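You operate a simulated robot arm through the tools that you are given. There is no shell and no other tool. Be economical: measure what you need, move in short steps, check, and stop when the job is done.

You are at the controls of a simulated two-armed robot. One attempt, no reset.

JOB
Lay the box section marked sill on the roller rest and brush off its oxide.
Fine: it rolls under the brush, so keep it held steady with the other hand; put the brush back, then roll the section up to the white stop block. Set down upright: orange wire brush. What is to be rubbed or washed off counts as gone when no trace of it is left.
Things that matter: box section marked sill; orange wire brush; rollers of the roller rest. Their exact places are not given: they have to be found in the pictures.

It is judged by the outcome, as a careful person would: the job done as asked, and still so three seconds after it is handed in. It fails if anything else is knocked over, pushed out of place, dropped, spilled or broken.

ROBOT AND FRAMES
Two 7-joint arms with two-finger parallel grippers on one trunk, on a base that drives. Base frame: it is fixed to the floor where the robot stands at the start and does not move with it; the origin is under the middle of the robot, x ahead of it, y to its left, z up. Units: m, rad, N and s.
The left shoulder is at the start at [0.07, 0.133, 1.151], the right one opposite. With the tool pointing down near the work surface each hand reaches from about 0.1 to 0.64 m from the robot's upright axis, wherever it stands, measured 20 degrees to its own side. Places, roughly: rollers of the roller rest [0.5, -0.6, 0.9]. Payload 1.57 kg a hand.
Tool frame (each hand has its own): the origin (TCP) lies between the finger pads and is the grasp point; the fingertips stand 0.03 m ahead of it; z points along the fingers, y is the line along which they close. The gripper opens to 0.08 m. The fingers are 0.017 m wide and 0.012 m thick; the gripper's body (0.04 by 0.082 m) begins 0.08 m behind the TCP.
Orientation is told as [roll, pitch, yaw] about the base's x, y, z axes, in that order, counted from this pose: with the fingers straight down and closing along the base's y, the tool's x points along the base's -x, its y along +y and its z along -z.

CONTROLS
- The arms move only by the tool play_rows. It takes "left_plan", "right_plan" or both (then of equal length, played together; a hand with none holds still); each is a list of rows, each an object of numbers (a shift or turn left out is 0, a gripper value left out holds the last): "dx", "dy", "dz": the shift along the tool's x, y, z in m; "ax", "ay", "az": the turn, a rotation vector about the tool's x, y, z in rad; "hand": the finger opening in m, from 0 to 0.08. In form: [{"dx": .., "dy": .., "dz": .., "ax": .., "ay": .., "az": .., "hand": ..}, ...]. A call has 1 to 8 rows; each row is the pose to reach, as a shift and turn from the pose commanded when the call began, along the tool's axes at that moment. Each row takes 0.2 s and may step no farther than 0.05 m and 0.15 rad from the row before; otherwise, or with a gripper value out of range, the whole call is refused. A pose out of reach is approached as far as the arm can. The call stops where the force on the tool passes 50 N (or 10 N more than at its start, if that is more) or the arm is blocked; 0.2 s more then pass. The fingers move at their own pace (about 0.153 m/s each) and stop on an object; they squeeze with about 36 N. The grip force told is the motor's: it shows also when the fingers shut on nothing. Time passes only in rows, and 0.2 s behind the last, so rows that repeat a pose let the fingers close. The reply holds the time, the measured pose of the TCP, the force on the tool along the base axes, the opening and the grip force, in the units named above and with some noise, with the torque about the TCP (base axes, N m) and any sound that the robot's microphone picked up, and new pictures: "pictures" is both (left out), scene, wrist or none (wrist: the cameras of the hands that moved).
- Cameras (640 x 400 px; columns grow to the right, rows downward): "scene" is now at [0.1258, -0.0301, 1.3628]; the picture's right is [-0.38, -0.93, 0.00], its down [-0.68, 0.28, -0.68] and it looks along [0.63, -0.26, -0.73] (base axes); focal length 269 px, centre (320, 200). "left" rides on the left gripper at [0.072, 0.007, -0.122] in its tool frame; the picture's right is [-0.09, 1.00, 0.00], its down [-0.84, -0.08, -0.54] and it looks along [-0.54, -0.05, 0.84] (tool axes); focal length 238 px, centre (320, 200). "right" rides on the right gripper at [0.072, -0.007, -0.122] in its tool frame; the picture's right is [0.09, 1.00, 0.00], its down [-0.84, 0.08, -0.54] and it looks along [-0.54, 0.05, 0.84] (tool axes); focal length 238 px, centre (320, 200).
- slide_trunk(by): slides the trunk up (or, below 0, down) by that many m; the arms and the scene camera ride with it, the base frame stays. It gives what a move gives, with no picture.
- drive_base(legs): drives the robot by 1 to 6 legs, each [ahead, left, turn to the left] in m, m and rad, along the robot's own axes; the way and the turn of a leg run together, so that a leg with both is an arc; at most 1.5 m and 3.142 rad a leg. The arms and the cameras ride along, it lands a little off, and it stops where it bumps. It gives what a move gives, and a new picture of the scene camera.
- pan_tilt(pan, tilt): turns the head with the scene camera to pan (to the left, within 1.501 rad either way) and tilt (down, from -0.506 to 1.204), counted from straight ahead of the robot. It gives what a move gives, and a new picture of the scene camera.
- locate(camera, pixels): for up to 12 pixels [column, row] of the newest picture of that camera ("zoom" is the newest enlarged one), the place [x, y, z] in the base frame of the surface seen there, good to about 0.002 m. The clock stands still meanwhile.
- enlarge(camera, box): a new picture of the part [left, top, right, bottom] of that camera's present view, enlarged. The clock stands still meanwhile.
- job_done(): hands the job in; it is judged then, once.

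Keep the steps short. Do not move on a guess: measure, check each grasp and each placing, and mend mistakes. In all there are 80 turns and 260 pictures (those below and enlarged ones count). Leave the grippers open and the arms clear of the work at the hand-in unless told otherwise, and finish with a single line.

The tools are called after ">>>" as name(argument=value, ...) on one line, values as JSON. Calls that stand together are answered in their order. play_rows: Moves the arms, as the interface text tells. Its arguments: {"type":"object","properties":{"left_plan":{"type":"array"},"right_plan":{"type":"array"},"pictures":{"type":"string","enum":["both","scene","wrist","none"]}},"required":[]} The other tools are called the same way: slide_trunk (by) slides the trunk up or down; drive_base (legs) drives the base; pan_tilt (pan, tilt) turns the head that bears the scene camera; locate (camera, pixels) gives the place of the surface under pixels of a picture; enlarge (camera, box) takes an enlarged picture of a part of a camera's view; job_done () hands the job in.

At the start:

```text
clock: 0.0
left_tool_pos: [0.3886, -0.0259, 1.1408]
left_ee_rot: [0.0, 0.0, 0.001]
left_force: [-0.3, 0.1, 0.7]
left_ft_torque: [0.01, 0.0, -0.02]
left_grip_width: 0.0802
left_grasp_force: 0.1
right_tool_pos: [0.2836, -0.3926, 1.1265]
right_ee_rot: [-0.001, 0.001, 0.002]
right_force: [-0.7, 0.2, -0.7]
right_ft_torque: [-0.02, -0.01, 0.01]
right_grip_width: 0.0802
right_grasp_force: 0.1
trunk travel left (down, up): [-0.725, 0.215]
robot x, y, heading: [-0.0002, 0.004, 0.001]
head pan, tilt: [-0.386, 0.82]
```

scene: 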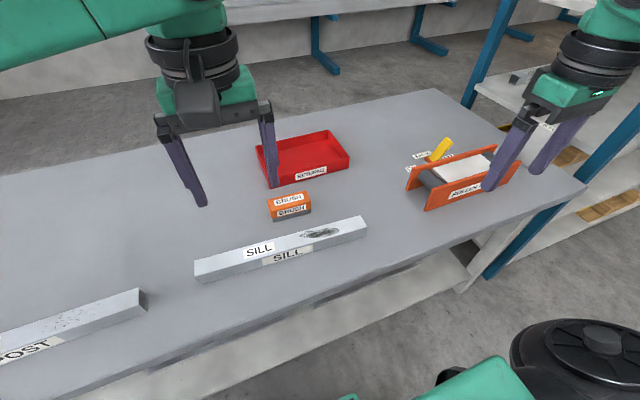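
right: 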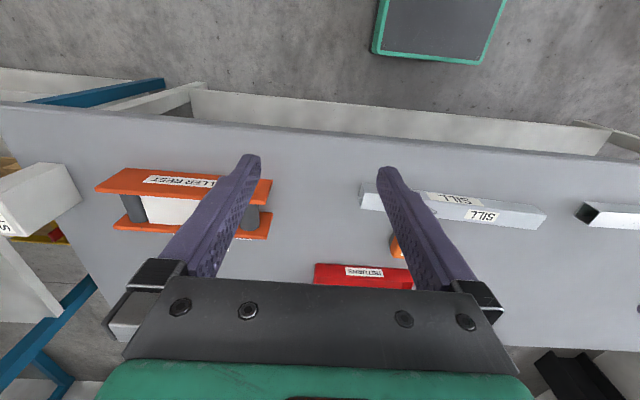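
left: 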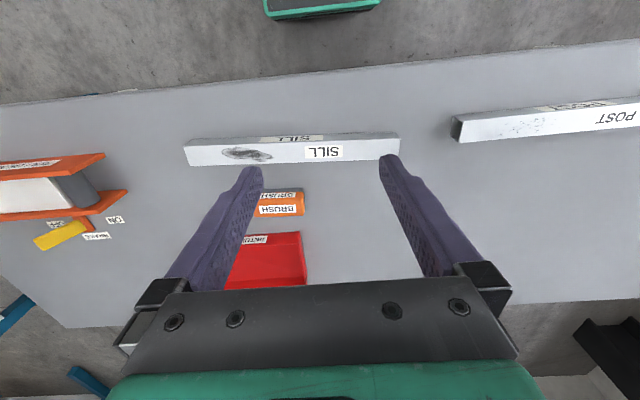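

I see the sill bar with a dark oxide smudge, the brush block, a red "returns" tray, and the roller rest on the right. I'll enlarge the important parts first.

>>> enlarge(camera="scene", box=[390, 120, 530, 220])

>>> enlarge(camera="scene", box=[180, 120, 380, 290])

>>> locate(camera="scene", pixels=[[194, 262], [361, 217], [366, 231], [196, 280], [270, 199], [308, 192], [312, 210], [275, 219], [310, 233], [335, 231], [439, 150], [250, 200]])

```text
4.00 times, centred on (460, 170) of scene
```

zoom: 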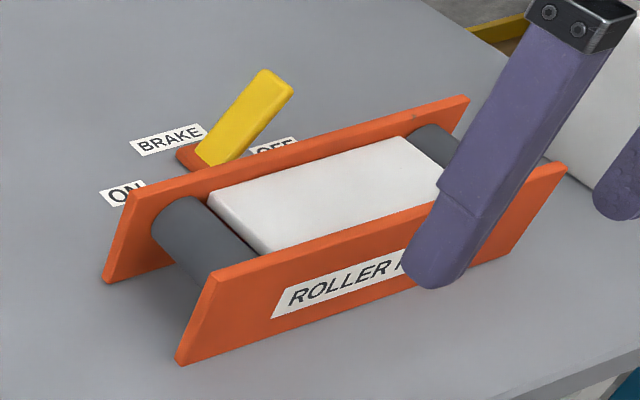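

```text
2.35 times, centred on (280, 205) of scene
```

zoom: 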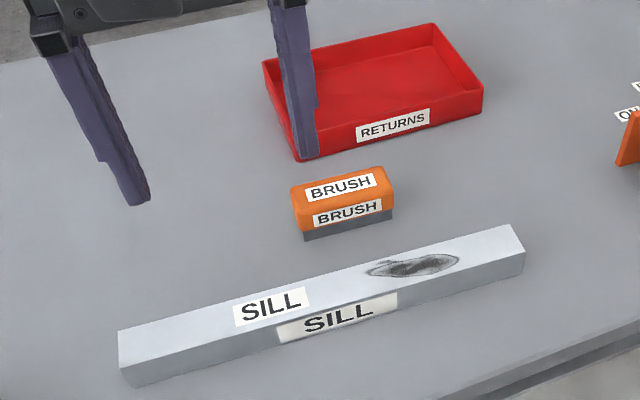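

```text
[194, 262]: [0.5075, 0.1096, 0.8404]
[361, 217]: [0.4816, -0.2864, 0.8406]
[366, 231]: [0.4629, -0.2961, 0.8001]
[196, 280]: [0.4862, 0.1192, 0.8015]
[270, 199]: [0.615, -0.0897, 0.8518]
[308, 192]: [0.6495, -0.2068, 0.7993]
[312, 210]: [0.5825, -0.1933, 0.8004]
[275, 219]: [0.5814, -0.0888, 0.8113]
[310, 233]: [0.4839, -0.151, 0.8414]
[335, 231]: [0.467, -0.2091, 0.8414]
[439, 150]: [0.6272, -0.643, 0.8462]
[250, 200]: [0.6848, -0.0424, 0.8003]
```

The right hand hides part of the rest. I'll turn the head to the right to see the rest and the stop block.

>>> pan_tilt(pan=-0.9, tilt=0.75)

>>> locate(camera="right", pixels=[[98, 186], [268, 185], [118, 228], [264, 236], [165, 210], [130, 205], [253, 222], [50, 180], [76, 197], [30, 215], [20, 185], [60, 165]])

>>> enlarge(camera="right", box=[0, 120, 300, 280])

```text
clock: 0.9
left_tool_pos: [0.3895, -0.0265, 1.1404]
left_ee_rot: [0.0, -0.001, 0.001]
left_force: [0.9, 0.0, 0.3]
left_ft_torque: [0.0, 0.0, -0.01]
left_grip_width: 0.0798
left_grasp_force: 0.0
right_tool_pos: [0.2839, -0.392, 1.1253]
right_ee_rot: [0.0, 0.0, 0.001]
right_force: [1.4, -1.5, 0.3]
right_ft_torque: [-0.02, -0.01, 0.03]
right_grip_width: 0.0801
right_grasp_force: 0.0
trunk travel left (down, up): [-0.725, 0.215]
robot x, y, heading: [0.002, -0.0028, 0.002]
head pan, tilt: [-0.901, 0.75]
```

scene: 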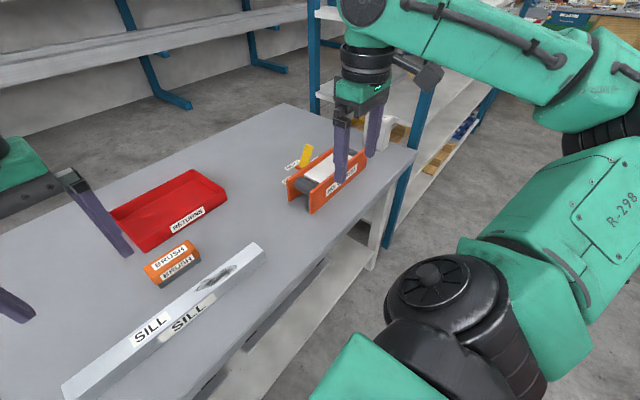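

```text
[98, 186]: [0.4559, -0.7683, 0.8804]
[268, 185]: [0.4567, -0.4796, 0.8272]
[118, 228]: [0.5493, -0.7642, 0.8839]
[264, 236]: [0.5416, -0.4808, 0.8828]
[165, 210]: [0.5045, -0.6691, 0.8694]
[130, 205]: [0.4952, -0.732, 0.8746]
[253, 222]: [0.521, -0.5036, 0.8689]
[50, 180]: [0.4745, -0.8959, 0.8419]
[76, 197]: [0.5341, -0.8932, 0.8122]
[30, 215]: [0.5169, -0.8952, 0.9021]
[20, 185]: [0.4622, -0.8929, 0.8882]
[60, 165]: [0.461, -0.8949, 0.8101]
```

```text
2.13 times, centred on (150, 200) of right
```

zoom: 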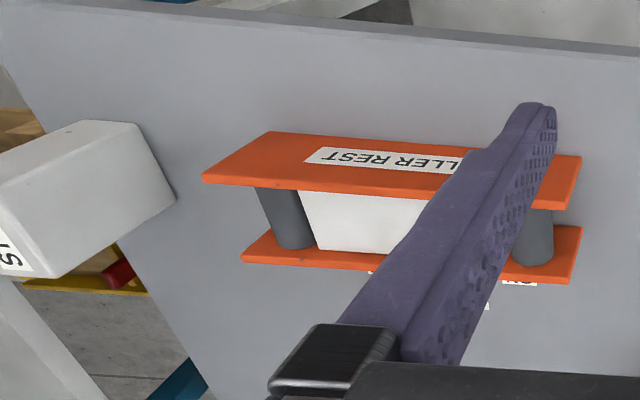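

The rest runs along y, from about -0.48 to -0.77, and its plates' tops are at about z 0.884. The white stop block's face is at y≈-0.893. Next I measure the brush and sill closely in the left wrist view.

>>> enlarge(camera="left", box=[170, 110, 410, 260])

>>> locate(camera="left", pixels=[[187, 145], [187, 164], [398, 141], [396, 152], [225, 150], [272, 156], [262, 205], [303, 205], [302, 215], [262, 215], [280, 193], [250, 154]])

```text
2.67 times, centred on (290, 185) of left
```

zoom: 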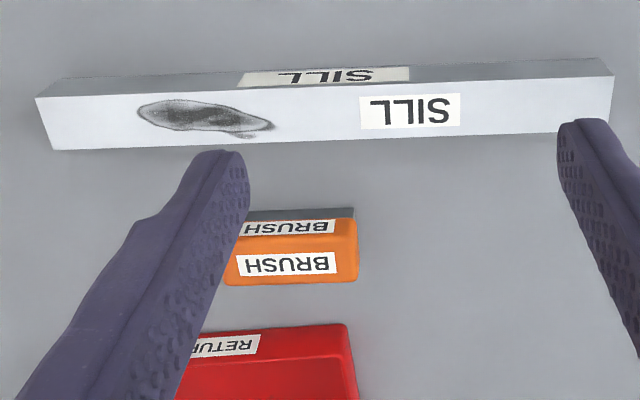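

```text
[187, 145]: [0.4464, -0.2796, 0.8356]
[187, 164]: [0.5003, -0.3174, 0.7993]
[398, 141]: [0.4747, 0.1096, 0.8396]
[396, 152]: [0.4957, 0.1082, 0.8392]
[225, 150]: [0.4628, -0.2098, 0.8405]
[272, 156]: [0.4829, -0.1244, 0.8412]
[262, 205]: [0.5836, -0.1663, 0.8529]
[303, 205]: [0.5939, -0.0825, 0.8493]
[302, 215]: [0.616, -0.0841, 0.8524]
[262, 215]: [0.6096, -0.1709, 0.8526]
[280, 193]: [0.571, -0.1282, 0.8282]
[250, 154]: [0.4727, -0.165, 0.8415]
```

I refine the sill's corners and the brush's corners in the enlarged picture.

>>> locate(camera="zoom", pixels=[[42, 102], [54, 145], [604, 82], [608, 124], [300, 92], [304, 134], [228, 282], [354, 279], [354, 238], [250, 222], [140, 110], [265, 128]])

```text
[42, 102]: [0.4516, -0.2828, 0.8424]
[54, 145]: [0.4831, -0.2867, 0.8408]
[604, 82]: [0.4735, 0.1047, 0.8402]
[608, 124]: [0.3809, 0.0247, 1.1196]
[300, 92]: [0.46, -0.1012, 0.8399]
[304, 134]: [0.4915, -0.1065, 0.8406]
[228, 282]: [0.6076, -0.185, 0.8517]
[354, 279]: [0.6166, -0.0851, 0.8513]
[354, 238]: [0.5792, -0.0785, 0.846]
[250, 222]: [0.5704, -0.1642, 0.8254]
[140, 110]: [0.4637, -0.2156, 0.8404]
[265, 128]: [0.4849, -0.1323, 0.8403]
```

The brush spans about y -0.183 to -0.08, centred at (0.595, -0.132) with its top at 0.853. The sill's centre is about (0.477, -0.088) with its top at 0.840, and it is yawed -0.056. The plan is for the right hand to take the brush and the left hand the sill, then drive to the rest. First I turn both hands, with the left going aside.

>>> play_rows(left_plan=[{"dy": 0.03, "az": 0.145}, {"dy": 0.06, "az": 0.29}, {"dy": 0.09, "az": 0.435}, {"dy": 0.12, "az": 0.58}, {"dy": 0.15, "az": 0.725}, {"dy": 0.18, "az": 0.87}, {"dy": 0.21, "az": 1.015}, {"dy": 0.24, "az": 1.16}], right_plan=[{"dx": -0.01, "az": -0.145}, {"dx": -0.03, "az": -0.29}, {"dx": -0.05, "dy": 0.02, "az": -0.435}, {"dx": -0.08, "dy": 0.04, "az": -0.58}, {"dx": -0.11, "dy": 0.06, "az": -0.725}, {"dx": -0.14, "dy": 0.08, "az": -0.87}, {"dx": -0.17, "dy": 0.1, "az": -1.015}, {"dx": -0.2, "dy": 0.12, "az": -1.16}], pictures="none")

```text
clock: 2.7
left_tool_pos: [0.3896, 0.2185, 1.1405]
left_ee_rot: [-0.001, -0.003, -1.162]
left_force: [-0.3, -0.7, 1.0]
left_ft_torque: [-0.01, 0.0, 0.0]
left_grip_width: 0.0798
left_grasp_force: 0.0
right_tool_pos: [0.4855, -0.2675, 1.1275]
right_ee_rot: [-0.001, 0.002, 1.164]
right_force: [0.0, -0.3, -0.4]
right_ft_torque: [-0.02, 0.02, -0.01]
right_grip_width: 0.0801
right_grasp_force: 0.0
trunk travel left (down, up): [-0.725, 0.215]
robot x, y, heading: [0.003, -0.001, 0.0]
head pan, tilt: [-0.901, 0.75]
```

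Both turned cleanly. Next the right goes to above the brush, and the left finishes its turn.

>>> play_rows(left_plan=[{"az": 0.08}, {"az": 0.16}, {"az": 0.24}, {"az": 0.32}, {"az": 0.4}, {"az": 0.465}], right_plan=[{"dx": -0.028, "dy": -0.008, "dz": 0.028, "az": -0.053}, {"dx": -0.056, "dy": -0.016, "dz": 0.056, "az": -0.106}, {"dx": -0.084, "dy": -0.024, "dz": 0.084, "az": -0.16}, {"dx": -0.112, "dy": -0.031, "dz": 0.112, "az": -0.21}, {"dx": -0.14, "dy": -0.039, "dz": 0.14, "az": -0.265}, {"dx": -0.168, "dy": -0.047, "dz": 0.17, "az": -0.317}])

```text
clock: 4.1
left_tool_pos: [0.3898, 0.2138, 1.1422]
left_ee_rot: [0.001, 0.0, -1.626]
left_force: [0.0, -0.2, 0.0]
left_ft_torque: [0.03, 0.0, 0.01]
left_grip_width: 0.0801
left_grasp_force: 0.1
right_tool_pos: [0.5336, -0.171, 0.9651]
right_ee_rot: [0.0, -0.003, 1.48]
right_force: [1.2, -0.5, -0.7]
right_ft_torque: [-0.02, 0.03, 0.0]
right_grip_width: 0.0804
right_grasp_force: 0.0
right hand out of reach, approached as far as the arm can: row 4, 5, 6
trunk travel left (down, up): [-0.725, 0.215]
robot x, y, heading: [-0.0035, -0.0018, -0.005]
head pan, tilt: [-0.901, 0.75]
```

scene: 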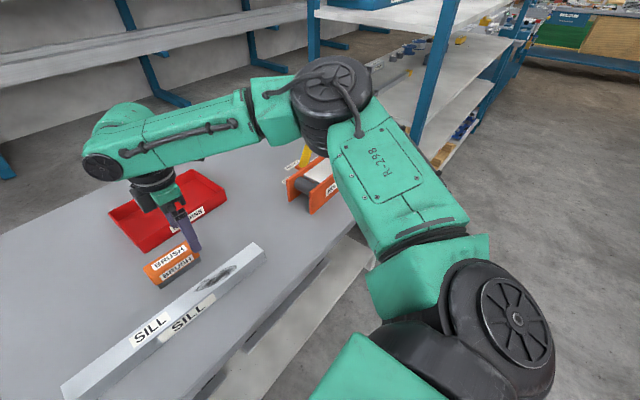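
right: 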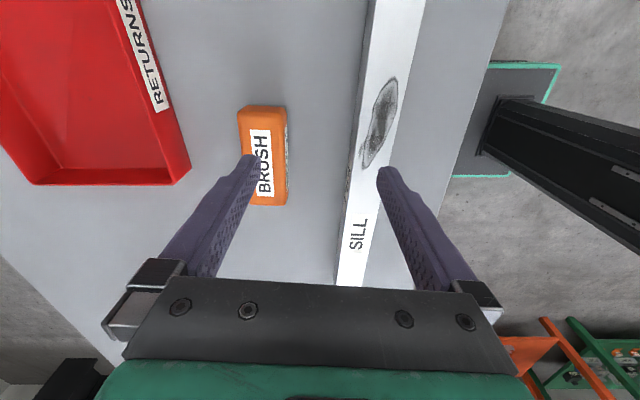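
left: 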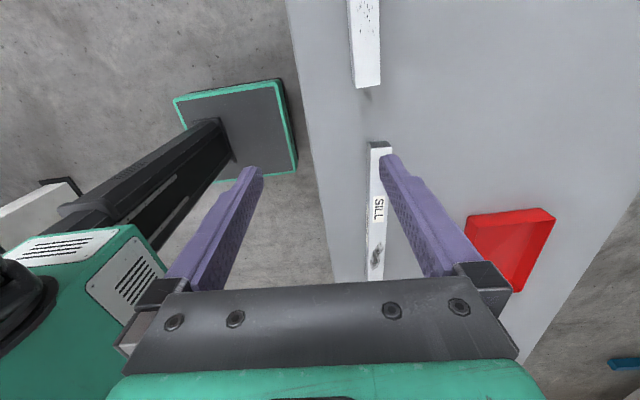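

The brush is just out of reach. I'll check the gap between the robot's base plate and the table edge, and remeasure the brush.

>>> locate(camera="right", pixels=[[505, 10], [450, 170], [492, 66], [555, 66], [242, 112], [285, 112], [286, 204], [252, 203], [240, 130], [265, 115]])

>>> locate(camera="left", pixels=[[330, 250], [295, 60], [294, 165], [278, 82], [175, 102], [371, 145], [391, 145], [377, 260], [366, 5]])

```text
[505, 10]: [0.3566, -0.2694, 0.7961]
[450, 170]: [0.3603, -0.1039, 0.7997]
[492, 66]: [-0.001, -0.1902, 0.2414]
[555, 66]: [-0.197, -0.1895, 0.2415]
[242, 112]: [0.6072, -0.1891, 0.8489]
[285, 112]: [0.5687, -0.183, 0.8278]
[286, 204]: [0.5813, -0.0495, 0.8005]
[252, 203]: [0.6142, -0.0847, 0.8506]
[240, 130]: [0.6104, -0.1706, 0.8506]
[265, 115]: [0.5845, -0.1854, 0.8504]
```

```text
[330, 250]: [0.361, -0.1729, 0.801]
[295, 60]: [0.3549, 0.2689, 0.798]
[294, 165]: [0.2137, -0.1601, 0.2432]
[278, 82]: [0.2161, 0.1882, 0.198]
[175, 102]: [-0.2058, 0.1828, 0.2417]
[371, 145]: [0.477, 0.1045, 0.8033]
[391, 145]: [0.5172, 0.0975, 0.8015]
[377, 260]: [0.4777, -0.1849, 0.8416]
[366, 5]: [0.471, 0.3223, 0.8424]
```

The base front is at x≈0.215 and the table edge at 0.357, so there's room. I drive 0.07 ahead and 0.14 to the right; the hands are high enough.

>>> drive_base(legs=[[0.07, -0.14, 0]])

>>> locate(camera="scene", pixels=[[320, 200]])

```text
clock: 5.5
left_tool_pos: [0.4574, 0.0755, 1.1411]
left_ee_rot: [0.003, -0.001, -1.627]
left_force: [0.0, 0.1, 0.5]
left_ft_torque: [0.0, 0.01, 0.03]
left_grip_width: 0.0801
left_grasp_force: 0.0
right_tool_pos: [0.6013, -0.3092, 0.9656]
right_ee_rot: [-0.001, 0.003, 1.476]
right_force: [-0.1, 0.6, 1.3]
right_ft_torque: [0.02, -0.05, 0.0]
right_grip_width: 0.0798
right_grasp_force: 0.1
trunk travel left (down, up): [-0.725, 0.215]
robot x, y, heading: [0.0694, -0.141, -0.001]
head pan, tilt: [-0.901, 0.75]
```

scene: 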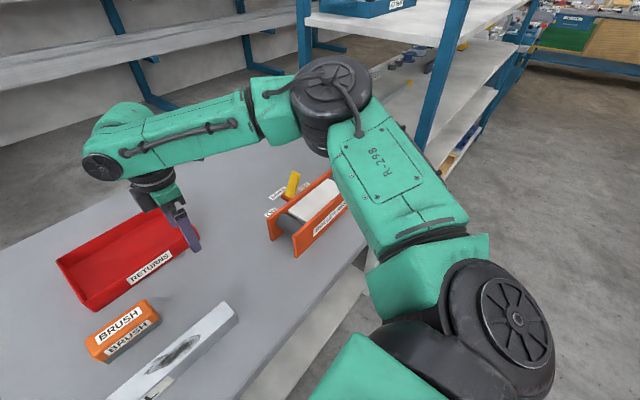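

```text
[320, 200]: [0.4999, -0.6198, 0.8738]
```

I now move the right hand to above the brush centre (0.592, -0.134).

>>> play_rows(right_plan=[{"dx": -0.043, "dy": 0.006}, {"dx": -0.086, "dy": 0.012}, {"dx": -0.13, "dy": 0.018}, {"dx": -0.173, "dy": 0.025}], left_plan=[{"dx": 0.03}, {"dx": 0.06}, {"dx": 0.09}, {"dx": 0.12}], pictures="wrist")

```text
clock: 6.5
left_tool_pos: [0.4646, 0.196, 1.1414]
left_ee_rot: [0.003, -0.002, -1.627]
left_force: [-0.5, 0.2, -0.6]
left_ft_torque: [-0.03, 0.02, 0.0]
left_grip_width: 0.0799
left_grasp_force: 0.1
right_tool_pos: [0.5304, -0.2221, 0.9819]
right_ee_rot: [-0.002, 0.0, 1.477]
right_force: [-0.3, 1.0, 0.2]
right_ft_torque: [-0.01, -0.03, 0.03]
right_grip_width: 0.0799
right_grasp_force: 0.0
right hand out of reach, approached as far as the arm can: row 1, 2, 3, 4
trunk travel left (down, up): [-0.725, 0.215]
robot x, y, heading: [0.0667, -0.1402, 0.001]
head pan, tilt: [-0.901, 0.75]
```

right: 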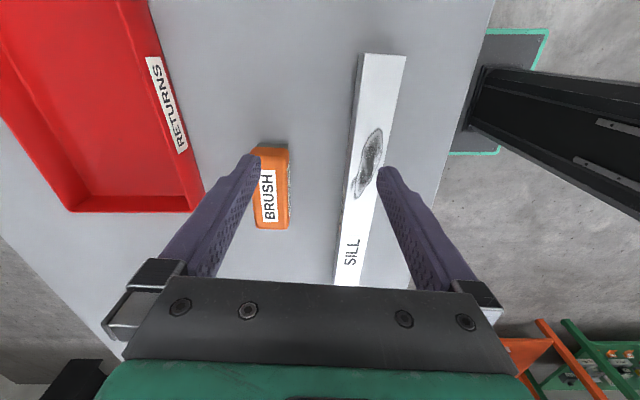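
left: 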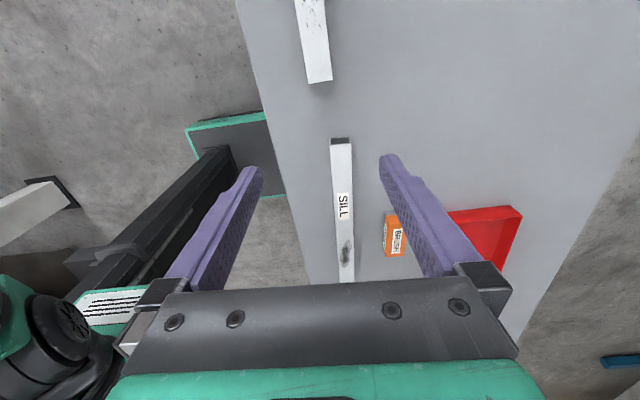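

The commanded pose stays with the robot, and the right hand reaches less far leftward. I drive back 0.14 to the left so the brush lies on the right hand's own side.

>>> drive_base(legs=[[0.0, 0.16, 0]])

```text
clock: 8.0
left_tool_pos: [0.4662, 0.3526, 1.1413]
left_ee_rot: [0.0, 0.001, -1.627]
left_force: [0.5, 0.2, -0.2]
left_ft_torque: [0.0, 0.01, -0.01]
left_grip_width: 0.0802
left_grasp_force: 0.2
right_tool_pos: [0.5324, -0.0655, 0.9803]
right_ee_rot: [-0.002, -0.002, 1.476]
right_force: [0.6, -0.1, 0.2]
right_ft_torque: [-0.01, 0.0, 0.0]
right_grip_width: 0.0799
right_grasp_force: 0.0
trunk travel left (down, up): [-0.725, 0.215]
robot x, y, heading: [0.0666, 0.0194, -0.003]
head pan, tilt: [-0.901, 0.75]
```

scene: 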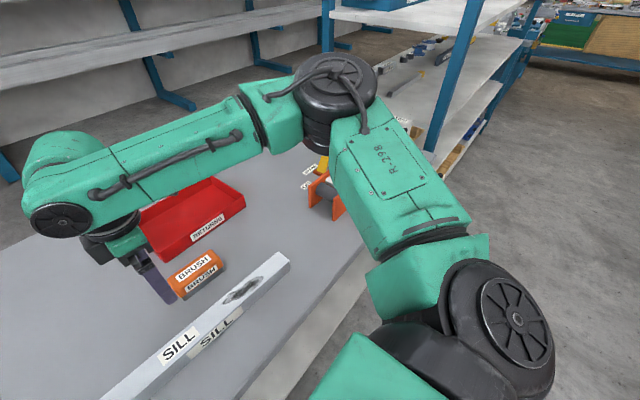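

Now to above the brush again.

>>> play_rows(right_plan=[{"dx": 0.04, "dy": 0.009}, {"dx": 0.08, "dy": 0.018}, {"dx": 0.12, "dy": 0.027}, {"dx": 0.16, "dy": 0.036}, {"dx": 0.2016, "dy": 0.0453}], pictures="wrist")

```text
clock: 9.2
left_tool_pos: [0.464, 0.352, 1.1421]
left_ee_rot: [0.002, 0.002, -1.627]
left_force: [0.2, -0.8, 0.5]
left_ft_torque: [0.01, 0.02, -0.01]
left_grip_width: 0.0801
left_grasp_force: 0.1
right_tool_pos: [0.4653, -0.2641, 0.9796]
right_ee_rot: [-0.001, -0.003, 1.478]
right_force: [-0.8, -0.1, 0.7]
right_ft_torque: [0.01, 0.0, 0.01]
right_grip_width: 0.0801
right_grasp_force: 0.0
trunk travel left (down, up): [-0.725, 0.215]
robot x, y, heading: [0.0657, 0.0198, -0.002]
head pan, tilt: [-0.901, 0.75]
```

right: 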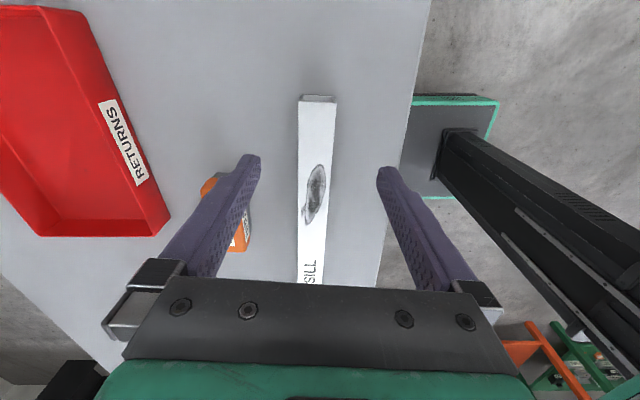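

So shifts count from the pose actually reached. I correct by (0.127, 0.130) in base axes.

>>> play_rows(right_plan=[{"dx": -0.035, "dy": -0.028}, {"dx": -0.07, "dy": -0.057}, {"dx": -0.106, "dy": -0.085}, {"dx": -0.1413, "dy": -0.1142}], pictures="wrist")

```text
clock: 10.2
left_tool_pos: [0.4671, 0.3552, 1.1411]
left_ee_rot: [-0.002, 0.0, -1.626]
left_force: [-0.4, -0.2, -0.5]
left_ft_torque: [0.0, 0.03, 0.0]
left_grip_width: 0.0801
left_grasp_force: 0.0
right_tool_pos: [0.5956, -0.1303, 0.9796]
right_ee_rot: [-0.002, -0.001, 1.476]
right_force: [-0.3, 0.0, 0.1]
right_ft_torque: [0.01, 0.03, 0.01]
right_grip_width: 0.08
right_grasp_force: 0.1
trunk travel left (down, up): [-0.725, 0.215]
robot x, y, heading: [0.0693, 0.021, -0.002]
head pan, tilt: [-0.901, 0.75]
```

right: 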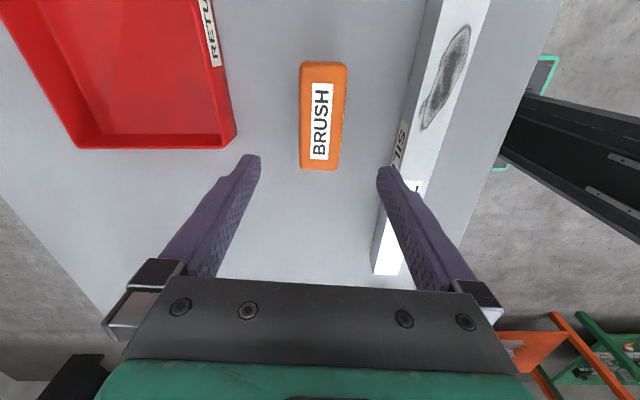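

The brush appears between the fingers. The tray's corner is close to the far finger, so I'll measure that before descending.

>>> locate(camera="right", pixels=[[236, 140], [225, 150], [228, 90], [301, 68], [345, 68], [340, 168], [301, 166], [336, 172], [80, 148]])

```text
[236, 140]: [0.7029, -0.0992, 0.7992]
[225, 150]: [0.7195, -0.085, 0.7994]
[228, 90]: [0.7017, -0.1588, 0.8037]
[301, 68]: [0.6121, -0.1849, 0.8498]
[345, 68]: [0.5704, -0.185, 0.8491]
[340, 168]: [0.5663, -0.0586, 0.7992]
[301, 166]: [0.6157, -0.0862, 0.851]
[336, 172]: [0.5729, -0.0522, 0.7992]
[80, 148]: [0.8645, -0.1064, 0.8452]
```

The tray is at x≥0.70, so it's clear. I descend to z 0.848 with small corrections.

>>> play_rows(right_plan=[{"dx": 0.005, "dy": 0.002, "dz": 0.04, "az": -0.05}, {"dx": 0.005, "dy": 0.002, "dz": 0.08, "az": -0.05}, {"dx": 0.005, "dy": 0.002, "dz": 0.11, "az": -0.05}, {"dx": 0.005, "dy": 0.002, "dz": 0.1316, "az": -0.05}], pictures="wrist")

```text
clock: 11.3
left_tool_pos: [0.4628, 0.354, 1.142]
left_ee_rot: [0.003, -0.001, -1.627]
left_force: [0.9, 0.1, 0.5]
left_ft_torque: [-0.01, 0.05, 0.0]
left_grip_width: 0.0797
left_grasp_force: 0.2
right_tool_pos: [0.5746, -0.1488, 0.8806]
right_ee_rot: [-0.042, -0.012, 1.531]
right_force: [1.1, 3.6, 24.0]
right_ft_torque: [-0.03, -1.01, -0.09]
right_grip_width: 0.0799
right_grasp_force: 0.1
right hand out of reach, approached as far as the arm can: row 1, 2, 3, 4
trunk travel left (down, up): [-0.725, 0.215]
robot x, y, heading: [0.068, 0.0205, 0.0]
head pan, tilt: [-0.901, 0.75]
stopped in row 4 (right hand): the force on the tool passed its limit (the readings are from after the stop); the commanded pose is now the measured one
```

right: 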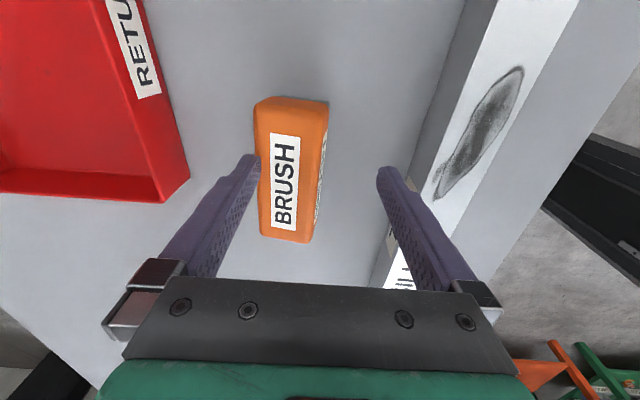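

The hand fell short of reach and the far finger came down on the brush top. I lift straight up and check the brush.

>>> play_rows(right_plan=[{"dz": -0.03}, {"dz": -0.06}, {"dz": -0.09}], pictures="wrist")

>>> drive_base(legs=[[0.05, 0.0, 0]])

```text
clock: 12.1
left_tool_pos: [0.4652, 0.3546, 1.1417]
left_ee_rot: [0.0, 0.001, -1.627]
left_force: [-0.4, 0.6, 0.2]
left_ft_torque: [0.0, 0.02, -0.05]
left_grip_width: 0.0801
left_grasp_force: 0.1
right_tool_pos: [0.5711, -0.1541, 0.9672]
right_ee_rot: [-0.029, -0.008, 1.528]
right_force: [-0.9, 0.2, 0.0]
right_ft_torque: [-0.02, 0.03, -0.01]
right_grip_width: 0.0802
right_grasp_force: 0.0
trunk travel left (down, up): [-0.725, 0.215]
robot x, y, heading: [0.07, 0.02, 0.0]
head pan, tilt: [-0.901, 0.75]
```

right: 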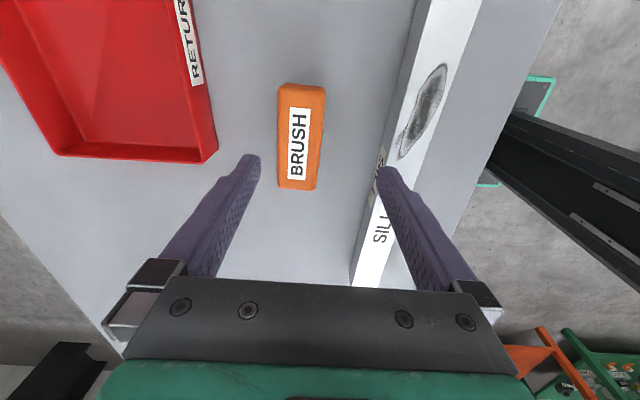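

```text
clock: 13.0
left_tool_pos: [0.5094, 0.3536, 1.1425]
left_ee_rot: [0.005, -0.001, -1.627]
left_force: [-1.2, -0.5, 0.3]
left_ft_torque: [0.05, -0.05, -0.01]
left_grip_width: 0.0799
left_grasp_force: 0.0
right_tool_pos: [0.6165, -0.1544, 0.97]
right_ee_rot: [-0.035, -0.009, 1.529]
right_force: [-0.3, -0.3, -0.1]
right_ft_torque: [-0.01, -0.08, 0.0]
right_grip_width: 0.0801
right_grasp_force: 0.2
trunk travel left (down, up): [-0.725, 0.215]
robot x, y, heading: [0.1167, 0.0163, 0.003]
head pan, tilt: [-0.901, 0.75]
```

scene: 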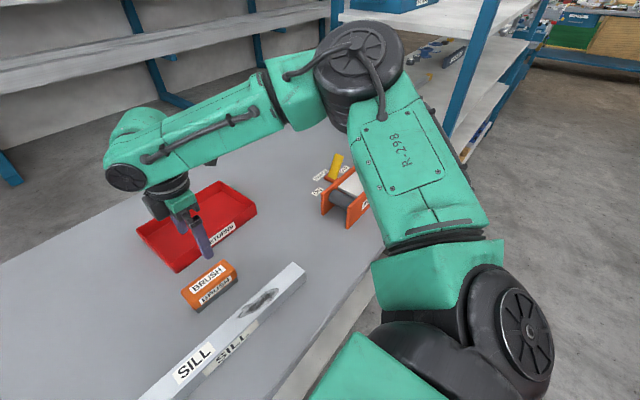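

The brush is still upright. I remeasure it from the last right-hand picture.

>>> locate(camera="right", pixels=[[281, 88], [321, 90], [315, 186], [280, 184], [300, 140], [323, 130]])

```text
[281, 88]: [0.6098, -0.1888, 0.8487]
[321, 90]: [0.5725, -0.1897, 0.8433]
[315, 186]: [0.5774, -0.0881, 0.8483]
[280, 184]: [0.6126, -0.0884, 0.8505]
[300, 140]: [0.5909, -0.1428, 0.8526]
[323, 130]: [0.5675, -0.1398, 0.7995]
```

The brush centre is (0.593, -0.137). I align and go partway down to z≈0.90 as a reach check.

>>> play_rows(right_plan=[{"dx": -0.0165, "dy": 0.024, "ay": -0.035, "ax": -0.009}, {"dx": -0.0165, "dy": 0.024, "dz": 0.035, "ay": -0.035, "ax": -0.009}, {"dx": -0.0165, "dy": 0.024, "dz": 0.07, "ay": -0.035, "ax": -0.009}], pictures="wrist")

```text
clock: 13.8
left_tool_pos: [0.5162, 0.3537, 1.1414]
left_ee_rot: [-0.001, -0.001, -1.627]
left_force: [0.5, 0.8, -1.4]
left_ft_torque: [-0.01, 0.02, 0.0]
left_grip_width: 0.0799
left_grasp_force: 0.2
right_tool_pos: [0.6001, -0.1369, 0.8959]
right_ee_rot: [-0.018, -0.044, 1.529]
right_force: [0.0, -0.5, -0.6]
right_ft_torque: [-0.01, 0.03, -0.01]
right_grip_width: 0.0801
right_grasp_force: 0.1
trunk travel left (down, up): [-0.725, 0.215]
robot x, y, heading: [0.1194, 0.0198, -0.002]
head pan, tilt: [-0.901, 0.75]
```

right: 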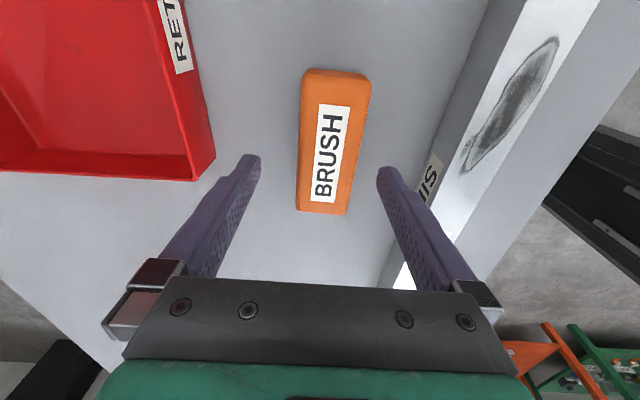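

In reach now. I correct the tilt and descend onto the brush at z≈0.848.

>>> play_rows(right_plan=[{"dy": 0.007, "ax": -0.018, "ay": 0.044}, {"dy": 0.007, "dz": 0.025, "ax": -0.018, "ay": 0.044}, {"dy": 0.007, "dz": 0.048, "ax": -0.018, "ay": 0.044}], pictures="wrist")

```text
clock: 14.6
left_tool_pos: [0.5138, 0.3535, 1.1422]
left_ee_rot: [0.0, 0.0, -1.625]
left_force: [0.2, 0.0, 0.1]
left_ft_torque: [0.01, 0.01, 0.02]
left_grip_width: 0.08
left_grasp_force: 0.1
right_tool_pos: [0.5892, -0.137, 0.8517]
right_ee_rot: [-0.005, 0.001, 1.532]
right_force: [-0.2, -0.5, 0.2]
right_ft_torque: [-0.01, -0.02, 0.05]
right_grip_width: 0.08
right_grasp_force: 0.2
right hand out of reach, approached as far as the arm can: row 3
trunk travel left (down, up): [-0.725, 0.215]
robot x, y, heading: [0.1192, 0.0206, -0.005]
head pan, tilt: [-0.901, 0.75]
```

right: 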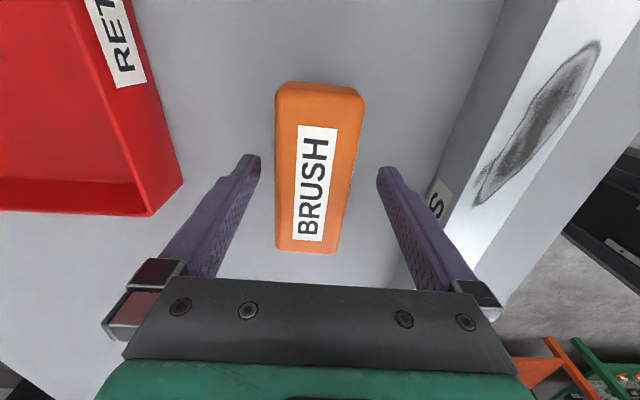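

The fingers straddle the brush, with their tips at about z 0.822. I close the hand.

>>> play_rows(right_plan=[{"hand": 0.04}, {"hand": 0.02}, {"hand": 0.02}], pictures="wrist")

```text
clock: 15.4
left_tool_pos: [0.5152, 0.3539, 1.1428]
left_ee_rot: [0.003, 0.0, -1.627]
left_force: [-0.1, -0.2, -0.6]
left_ft_torque: [0.01, 0.02, 0.02]
left_grip_width: 0.0798
left_grasp_force: 0.1
right_tool_pos: [0.5894, -0.1376, 0.8538]
right_ee_rot: [-0.005, -0.001, 1.529]
right_force: [-1.1, -0.1, 2.2]
right_ft_torque: [-0.04, 0.11, -0.04]
right_grip_width: 0.0453
right_grasp_force: 35.7
trunk travel left (down, up): [-0.725, 0.215]
robot x, y, heading: [0.1231, 0.0186, -0.001]
head pan, tilt: [-0.901, 0.75]
```

right: 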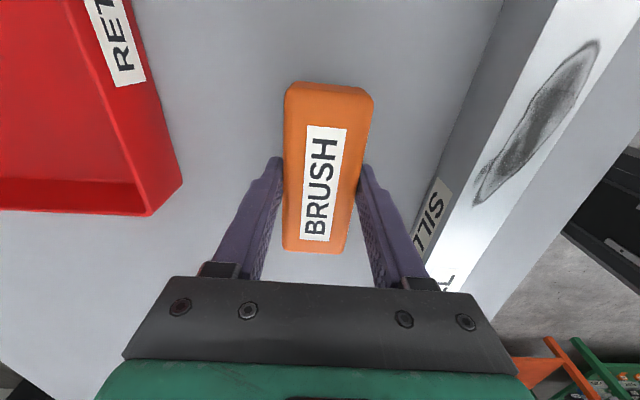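

The brush is held, width 0.045 at 36 N. I lift it and carry it to the right, clear of the sill.

>>> play_rows(right_plan=[{"dz": -0.04}, {"dz": -0.08}, {"dz": -0.12, "dx": 0.02}, {"dz": -0.15, "dx": 0.05, "dy": 0.02}, {"dz": -0.17, "dx": 0.09, "dy": 0.04}, {"dz": -0.19, "dx": 0.13, "dy": 0.06}, {"dz": -0.2, "dx": 0.175, "dy": 0.08}, {"dz": -0.2, "dx": 0.22, "dy": 0.1}])

```text
refused: row 7 steps farther than a row can; nothing moved
```

I shorten the steps a little and repeat.

>>> play_rows(right_plan=[{"dz": -0.04}, {"dz": -0.08}, {"dz": -0.12, "dx": 0.02}, {"dz": -0.15, "dx": 0.05, "dy": 0.02}, {"dz": -0.17, "dx": 0.09, "dy": 0.035}, {"dz": -0.185, "dx": 0.13, "dy": 0.05}, {"dz": -0.195, "dx": 0.17, "dy": 0.07}, {"dz": -0.2, "dx": 0.21, "dy": 0.09}], pictures="both")

```text
clock: 17.2
left_tool_pos: [0.5137, 0.3519, 1.1415]
left_ee_rot: [0.001, 0.002, -1.627]
left_force: [0.2, -0.2, 0.5]
left_ft_torque: [0.04, -0.02, -0.03]
left_grip_width: 0.08
left_grasp_force: 0.0
right_tool_pos: [0.4874, -0.3452, 1.0522]
right_ee_rot: [-0.002, 0.0, 1.531]
right_force: [-0.7, -0.2, -0.9]
right_ft_torque: [0.05, -0.01, 0.02]
right_grip_width: 0.0452
right_grasp_force: 36.3
trunk travel left (down, up): [-0.725, 0.215]
robot x, y, heading: [0.1175, 0.0201, -0.0]
head pan, tilt: [-0.901, 0.75]
```

scene: 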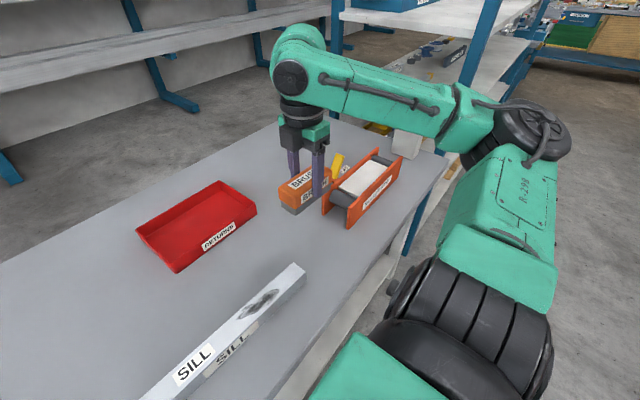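
right: 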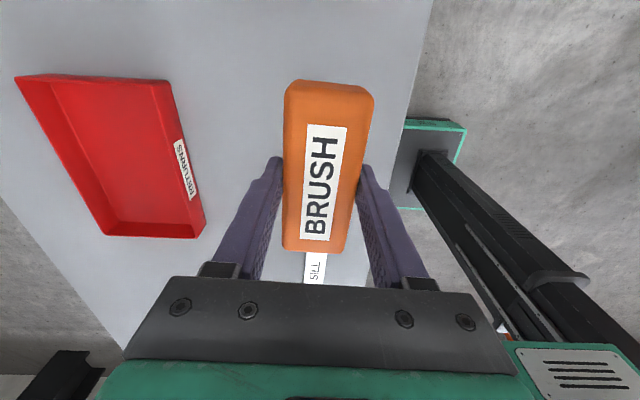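

Next is the sill. I drive 0.3 to the right, so the sill comes onto the left hand's own side; the brush passes well above the rest.

>>> drive_base(legs=[[0.0, -0.28, 0]])

>>> pan_tilt(pan=-0.1, tilt=0.95)

```text
clock: 19.2
left_tool_pos: [0.5139, 0.0749, 1.1418]
left_ee_rot: [0.0, -0.003, -1.626]
left_force: [-0.2, 0.0, -0.3]
left_ft_torque: [0.01, -0.02, 0.03]
left_grip_width: 0.0799
left_grasp_force: 0.1
right_tool_pos: [0.4875, -0.6218, 1.0521]
right_ee_rot: [-0.004, 0.003, 1.53]
right_force: [0.1, 0.2, -0.6]
right_ft_torque: [-0.02, 0.03, -0.01]
right_grip_width: 0.0451
right_grasp_force: 36.4
trunk travel left (down, up): [-0.725, 0.215]
robot x, y, heading: [0.118, -0.2636, -0.0]
head pan, tilt: [-0.901, 0.75]
```

scene: 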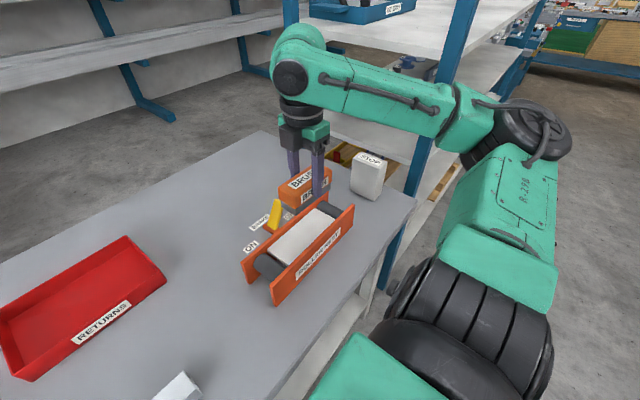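

```text
clock: 20.3
left_tool_pos: [0.5137, 0.072, 1.1421]
left_ee_rot: [0.0, 0.0, -1.626]
left_force: [-0.4, 1.2, -0.3]
left_ft_torque: [-0.02, 0.03, 0.01]
left_grip_width: 0.0803
left_grasp_force: 0.0
right_tool_pos: [0.4891, -0.6225, 1.0516]
right_ee_rot: [-0.003, 0.001, 1.528]
right_force: [-0.6, 0.4, -1.7]
right_ft_torque: [-0.02, -0.02, 0.0]
right_grip_width: 0.0452
right_grasp_force: 36.0
trunk travel left (down, up): [-0.725, 0.215]
robot x, y, heading: [0.1181, -0.2584, 0.001]
head pan, tilt: [-0.099, 0.949]
```

scene: 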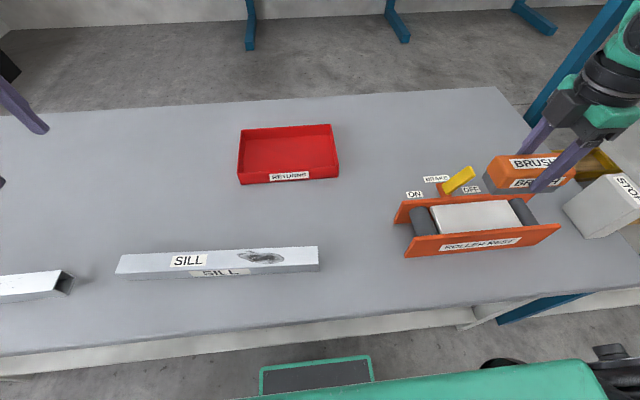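

I now have a clear view: the brake lever leans to OFF. I measure the sill and the rest here.

>>> enlarge(camera="scene", box=[390, 160, 570, 270])

>>> locate(camera="scene", pixels=[[119, 256], [318, 248], [318, 262], [118, 272], [217, 252], [218, 268], [400, 207], [408, 240], [412, 246], [475, 218], [525, 212], [425, 220]])

```text
3.56 times, centred on (480, 215) of scene
```

zoom: 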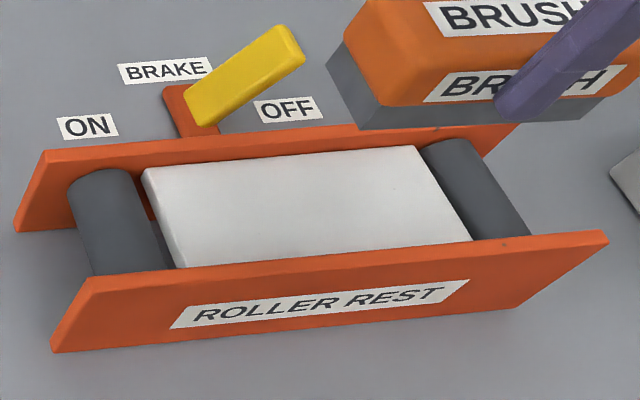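

```text
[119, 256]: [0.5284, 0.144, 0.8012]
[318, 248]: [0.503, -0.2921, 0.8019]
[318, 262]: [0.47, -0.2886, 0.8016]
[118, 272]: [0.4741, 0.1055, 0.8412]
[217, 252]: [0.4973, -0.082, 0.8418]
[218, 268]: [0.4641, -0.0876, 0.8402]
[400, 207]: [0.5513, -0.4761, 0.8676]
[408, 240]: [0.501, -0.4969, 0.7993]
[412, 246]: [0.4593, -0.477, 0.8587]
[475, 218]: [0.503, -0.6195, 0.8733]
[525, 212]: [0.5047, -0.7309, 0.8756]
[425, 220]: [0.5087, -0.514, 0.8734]
```

>>> locate(camera="zoom", pixels=[[300, 262], [300, 268], [300, 254], [300, 142], [300, 148], [300, 154], [105, 177], [120, 230], [460, 155], [485, 190], [300, 200], [250, 70]])

>>> locate(camera="scene", pixels=[[217, 250], [217, 271], [316, 249], [317, 270], [121, 258], [121, 273], [600, 200], [583, 185], [567, 207]])

```text
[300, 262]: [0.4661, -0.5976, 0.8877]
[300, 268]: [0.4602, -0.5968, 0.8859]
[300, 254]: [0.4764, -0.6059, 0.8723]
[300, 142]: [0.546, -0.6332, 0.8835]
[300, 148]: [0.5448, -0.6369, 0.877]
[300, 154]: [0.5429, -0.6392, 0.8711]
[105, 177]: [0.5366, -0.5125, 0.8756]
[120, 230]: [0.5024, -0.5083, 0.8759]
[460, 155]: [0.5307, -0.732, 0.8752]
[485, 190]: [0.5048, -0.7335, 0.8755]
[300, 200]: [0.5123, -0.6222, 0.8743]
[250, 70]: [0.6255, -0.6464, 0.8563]
```

```text
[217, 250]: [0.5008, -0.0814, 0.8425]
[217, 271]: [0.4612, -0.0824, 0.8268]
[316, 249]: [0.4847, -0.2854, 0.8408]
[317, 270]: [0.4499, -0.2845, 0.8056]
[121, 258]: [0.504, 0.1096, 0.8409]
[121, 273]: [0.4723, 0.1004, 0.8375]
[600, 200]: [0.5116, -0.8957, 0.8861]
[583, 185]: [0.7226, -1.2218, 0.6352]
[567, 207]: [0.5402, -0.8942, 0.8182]
```

The rest's inner gap runs from x 0.466 to 0.543 (centre 0.5045), with roller tops at 0.8757 and plate tops at 0.887. The sill's centre is (0.4805, -0.0885). I move the left hand to above it.

>>> play_rows(left_plan=[{"dx": -0.027, "dy": -0.004, "dz": 0.036}, {"dx": -0.054, "dy": -0.008, "dz": 0.072}, {"dx": -0.081, "dy": -0.012, "dz": 0.108}, {"dx": -0.108, "dy": -0.016, "dz": 0.144}, {"dx": -0.135, "dy": -0.02, "dz": 0.18}, {"dx": -0.162, "dy": -0.0247, "dz": 0.217}], pictures="wrist")

```text
clock: 21.7
left_tool_pos: [0.4804, -0.0855, 0.9248]
left_ee_rot: [0.002, 0.001, -1.626]
left_force: [0.3, -1.2, 0.8]
left_ft_torque: [0.04, -0.02, 0.01]
left_grip_width: 0.0796
left_grasp_force: 0.1
right_tool_pos: [0.4883, -0.6233, 1.0525]
right_ee_rot: [-0.002, 0.001, 1.529]
right_force: [-0.4, 0.0, -1.4]
right_ft_torque: [0.02, 0.03, 0.01]
right_grip_width: 0.0451
right_grasp_force: 35.9
trunk travel left (down, up): [-0.725, 0.215]
robot x, y, heading: [0.1169, -0.2618, -0.002]
head pan, tilt: [-0.099, 0.949]
```

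left: 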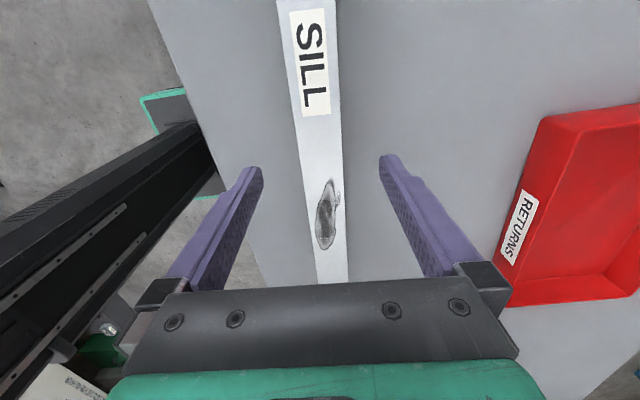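

Centred. I descend to z 0.846 and close.

>>> play_rows(left_plan=[{"dx": -0.003, "dz": 0.04}, {"dx": -0.003, "dz": 0.079}, {"dx": -0.003, "dz": 0.079, "hand": 0.05}, {"dx": -0.003, "dz": 0.079, "hand": 0.02}, {"dx": -0.003, "dz": 0.079, "hand": 0.02}], pictures="wrist")

```text
clock: 22.9
left_tool_pos: [0.4785, -0.0884, 0.8454]
left_ee_rot: [0.0, 0.0, -1.626]
left_force: [1.5, -0.8, 0.0]
left_ft_torque: [-0.22, -0.1, 0.1]
left_grip_width: 0.0397
left_grasp_force: 36.2
right_tool_pos: [0.4886, -0.623, 1.0511]
right_ee_rot: [-0.004, -0.001, 1.529]
right_force: [-0.2, -0.6, -2.3]
right_ft_torque: [-0.02, 0.01, 0.0]
right_grip_width: 0.0453
right_grasp_force: 36.2
trunk travel left (down, up): [-0.725, 0.215]
robot x, y, heading: [0.1137, -0.2608, -0.002]
head pan, tilt: [-0.099, 0.949]
```

left: 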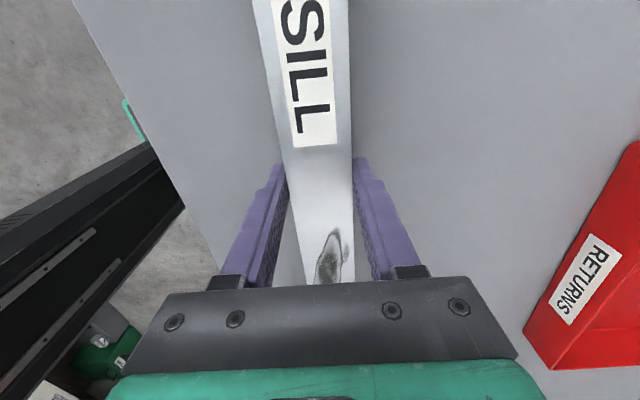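

The sill is gripped at width 0.0397. I lift it 0.16, turning it 0.046 to match the rest.

>>> play_rows(left_plan=[{"dz": -0.02}, {"dz": -0.06, "az": -0.02}, {"dz": -0.1, "az": -0.046}, {"dz": -0.14, "az": -0.046}, {"dz": -0.16, "az": -0.046}, {"dz": -0.16, "az": -0.046}], pictures="both")

```text
clock: 24.3
left_tool_pos: [0.4808, -0.0881, 1.0056]
left_ee_rot: [0.0, 0.0, -1.581]
left_force: [0.9, -0.4, -5.2]
left_ft_torque: [0.01, 0.04, -0.01]
left_grip_width: 0.0396
left_grasp_force: 35.3
right_tool_pos: [0.4874, -0.623, 1.0526]
right_ee_rot: [-0.002, 0.003, 1.528]
right_force: [0.3, -0.2, -1.7]
right_ft_torque: [0.01, -0.02, 0.0]
right_grip_width: 0.045
right_grasp_force: 36.4
trunk travel left (down, up): [-0.725, 0.215]
robot x, y, heading: [0.116, -0.2597, -0.0]
head pan, tilt: [-0.099, 0.949]
```

scene: 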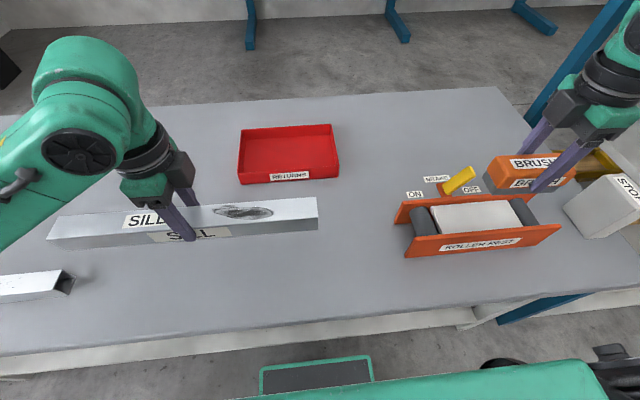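
left: 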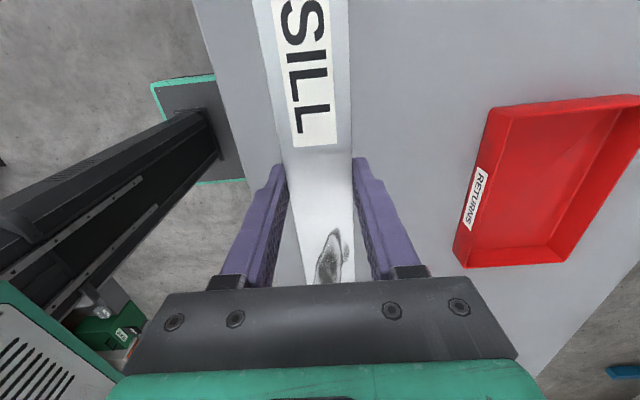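

Lifted, balanced with no torque. I raise the right hand with the brush a little and bring it inward. Then I drive to the right towards the rest.

>>> play_rows(right_plan=[{"dx": -0.03, "dz": -0.03}, {"dx": -0.06, "dz": -0.06}, {"dx": -0.08, "dz": -0.09}, {"dx": -0.1, "dz": -0.12}], pictures="none")

>>> drive_base(legs=[[0.0, -0.36, 0]])

```text
clock: 25.3
left_tool_pos: [0.4817, -0.0876, 1.0049]
left_ee_rot: [0.0, -0.003, -1.582]
left_force: [-0.5, -0.3, -5.5]
left_ft_torque: [0.01, -0.01, 0.07]
left_grip_width: 0.0392
left_grasp_force: 36.0
right_tool_pos: [0.492, -0.5219, 1.1709]
right_ee_rot: [-0.002, 0.001, 1.528]
right_force: [-0.3, 1.0, -0.6]
right_ft_torque: [-0.01, -0.01, 0.02]
right_grip_width: 0.0452
right_grasp_force: 36.1
trunk travel left (down, up): [-0.725, 0.215]
robot x, y, heading: [0.117, -0.2619, -0.004]
head pan, tilt: [-0.099, 0.949]
```

```text
clock: 27.7
left_tool_pos: [0.48, -0.4516, 1.0046]
left_ee_rot: [0.002, -0.002, -1.581]
left_force: [-0.6, 0.1, -4.5]
left_ft_torque: [-0.06, 0.0, 0.0]
left_grip_width: 0.0395
left_grasp_force: 35.7
right_tool_pos: [0.4906, -0.8854, 1.1709]
right_ee_rot: [-0.001, 0.002, 1.528]
right_force: [0.4, -0.4, -1.3]
right_ft_torque: [0.01, 0.02, 0.01]
right_grip_width: 0.0453
right_grasp_force: 36.3
trunk travel left (down, up): [-0.725, 0.215]
robot x, y, heading: [0.1105, -0.6234, -0.001]
head pan, tilt: [-0.099, 0.949]
```

scene: 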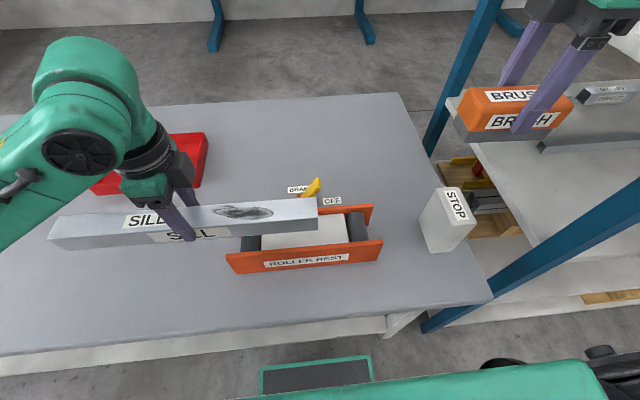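

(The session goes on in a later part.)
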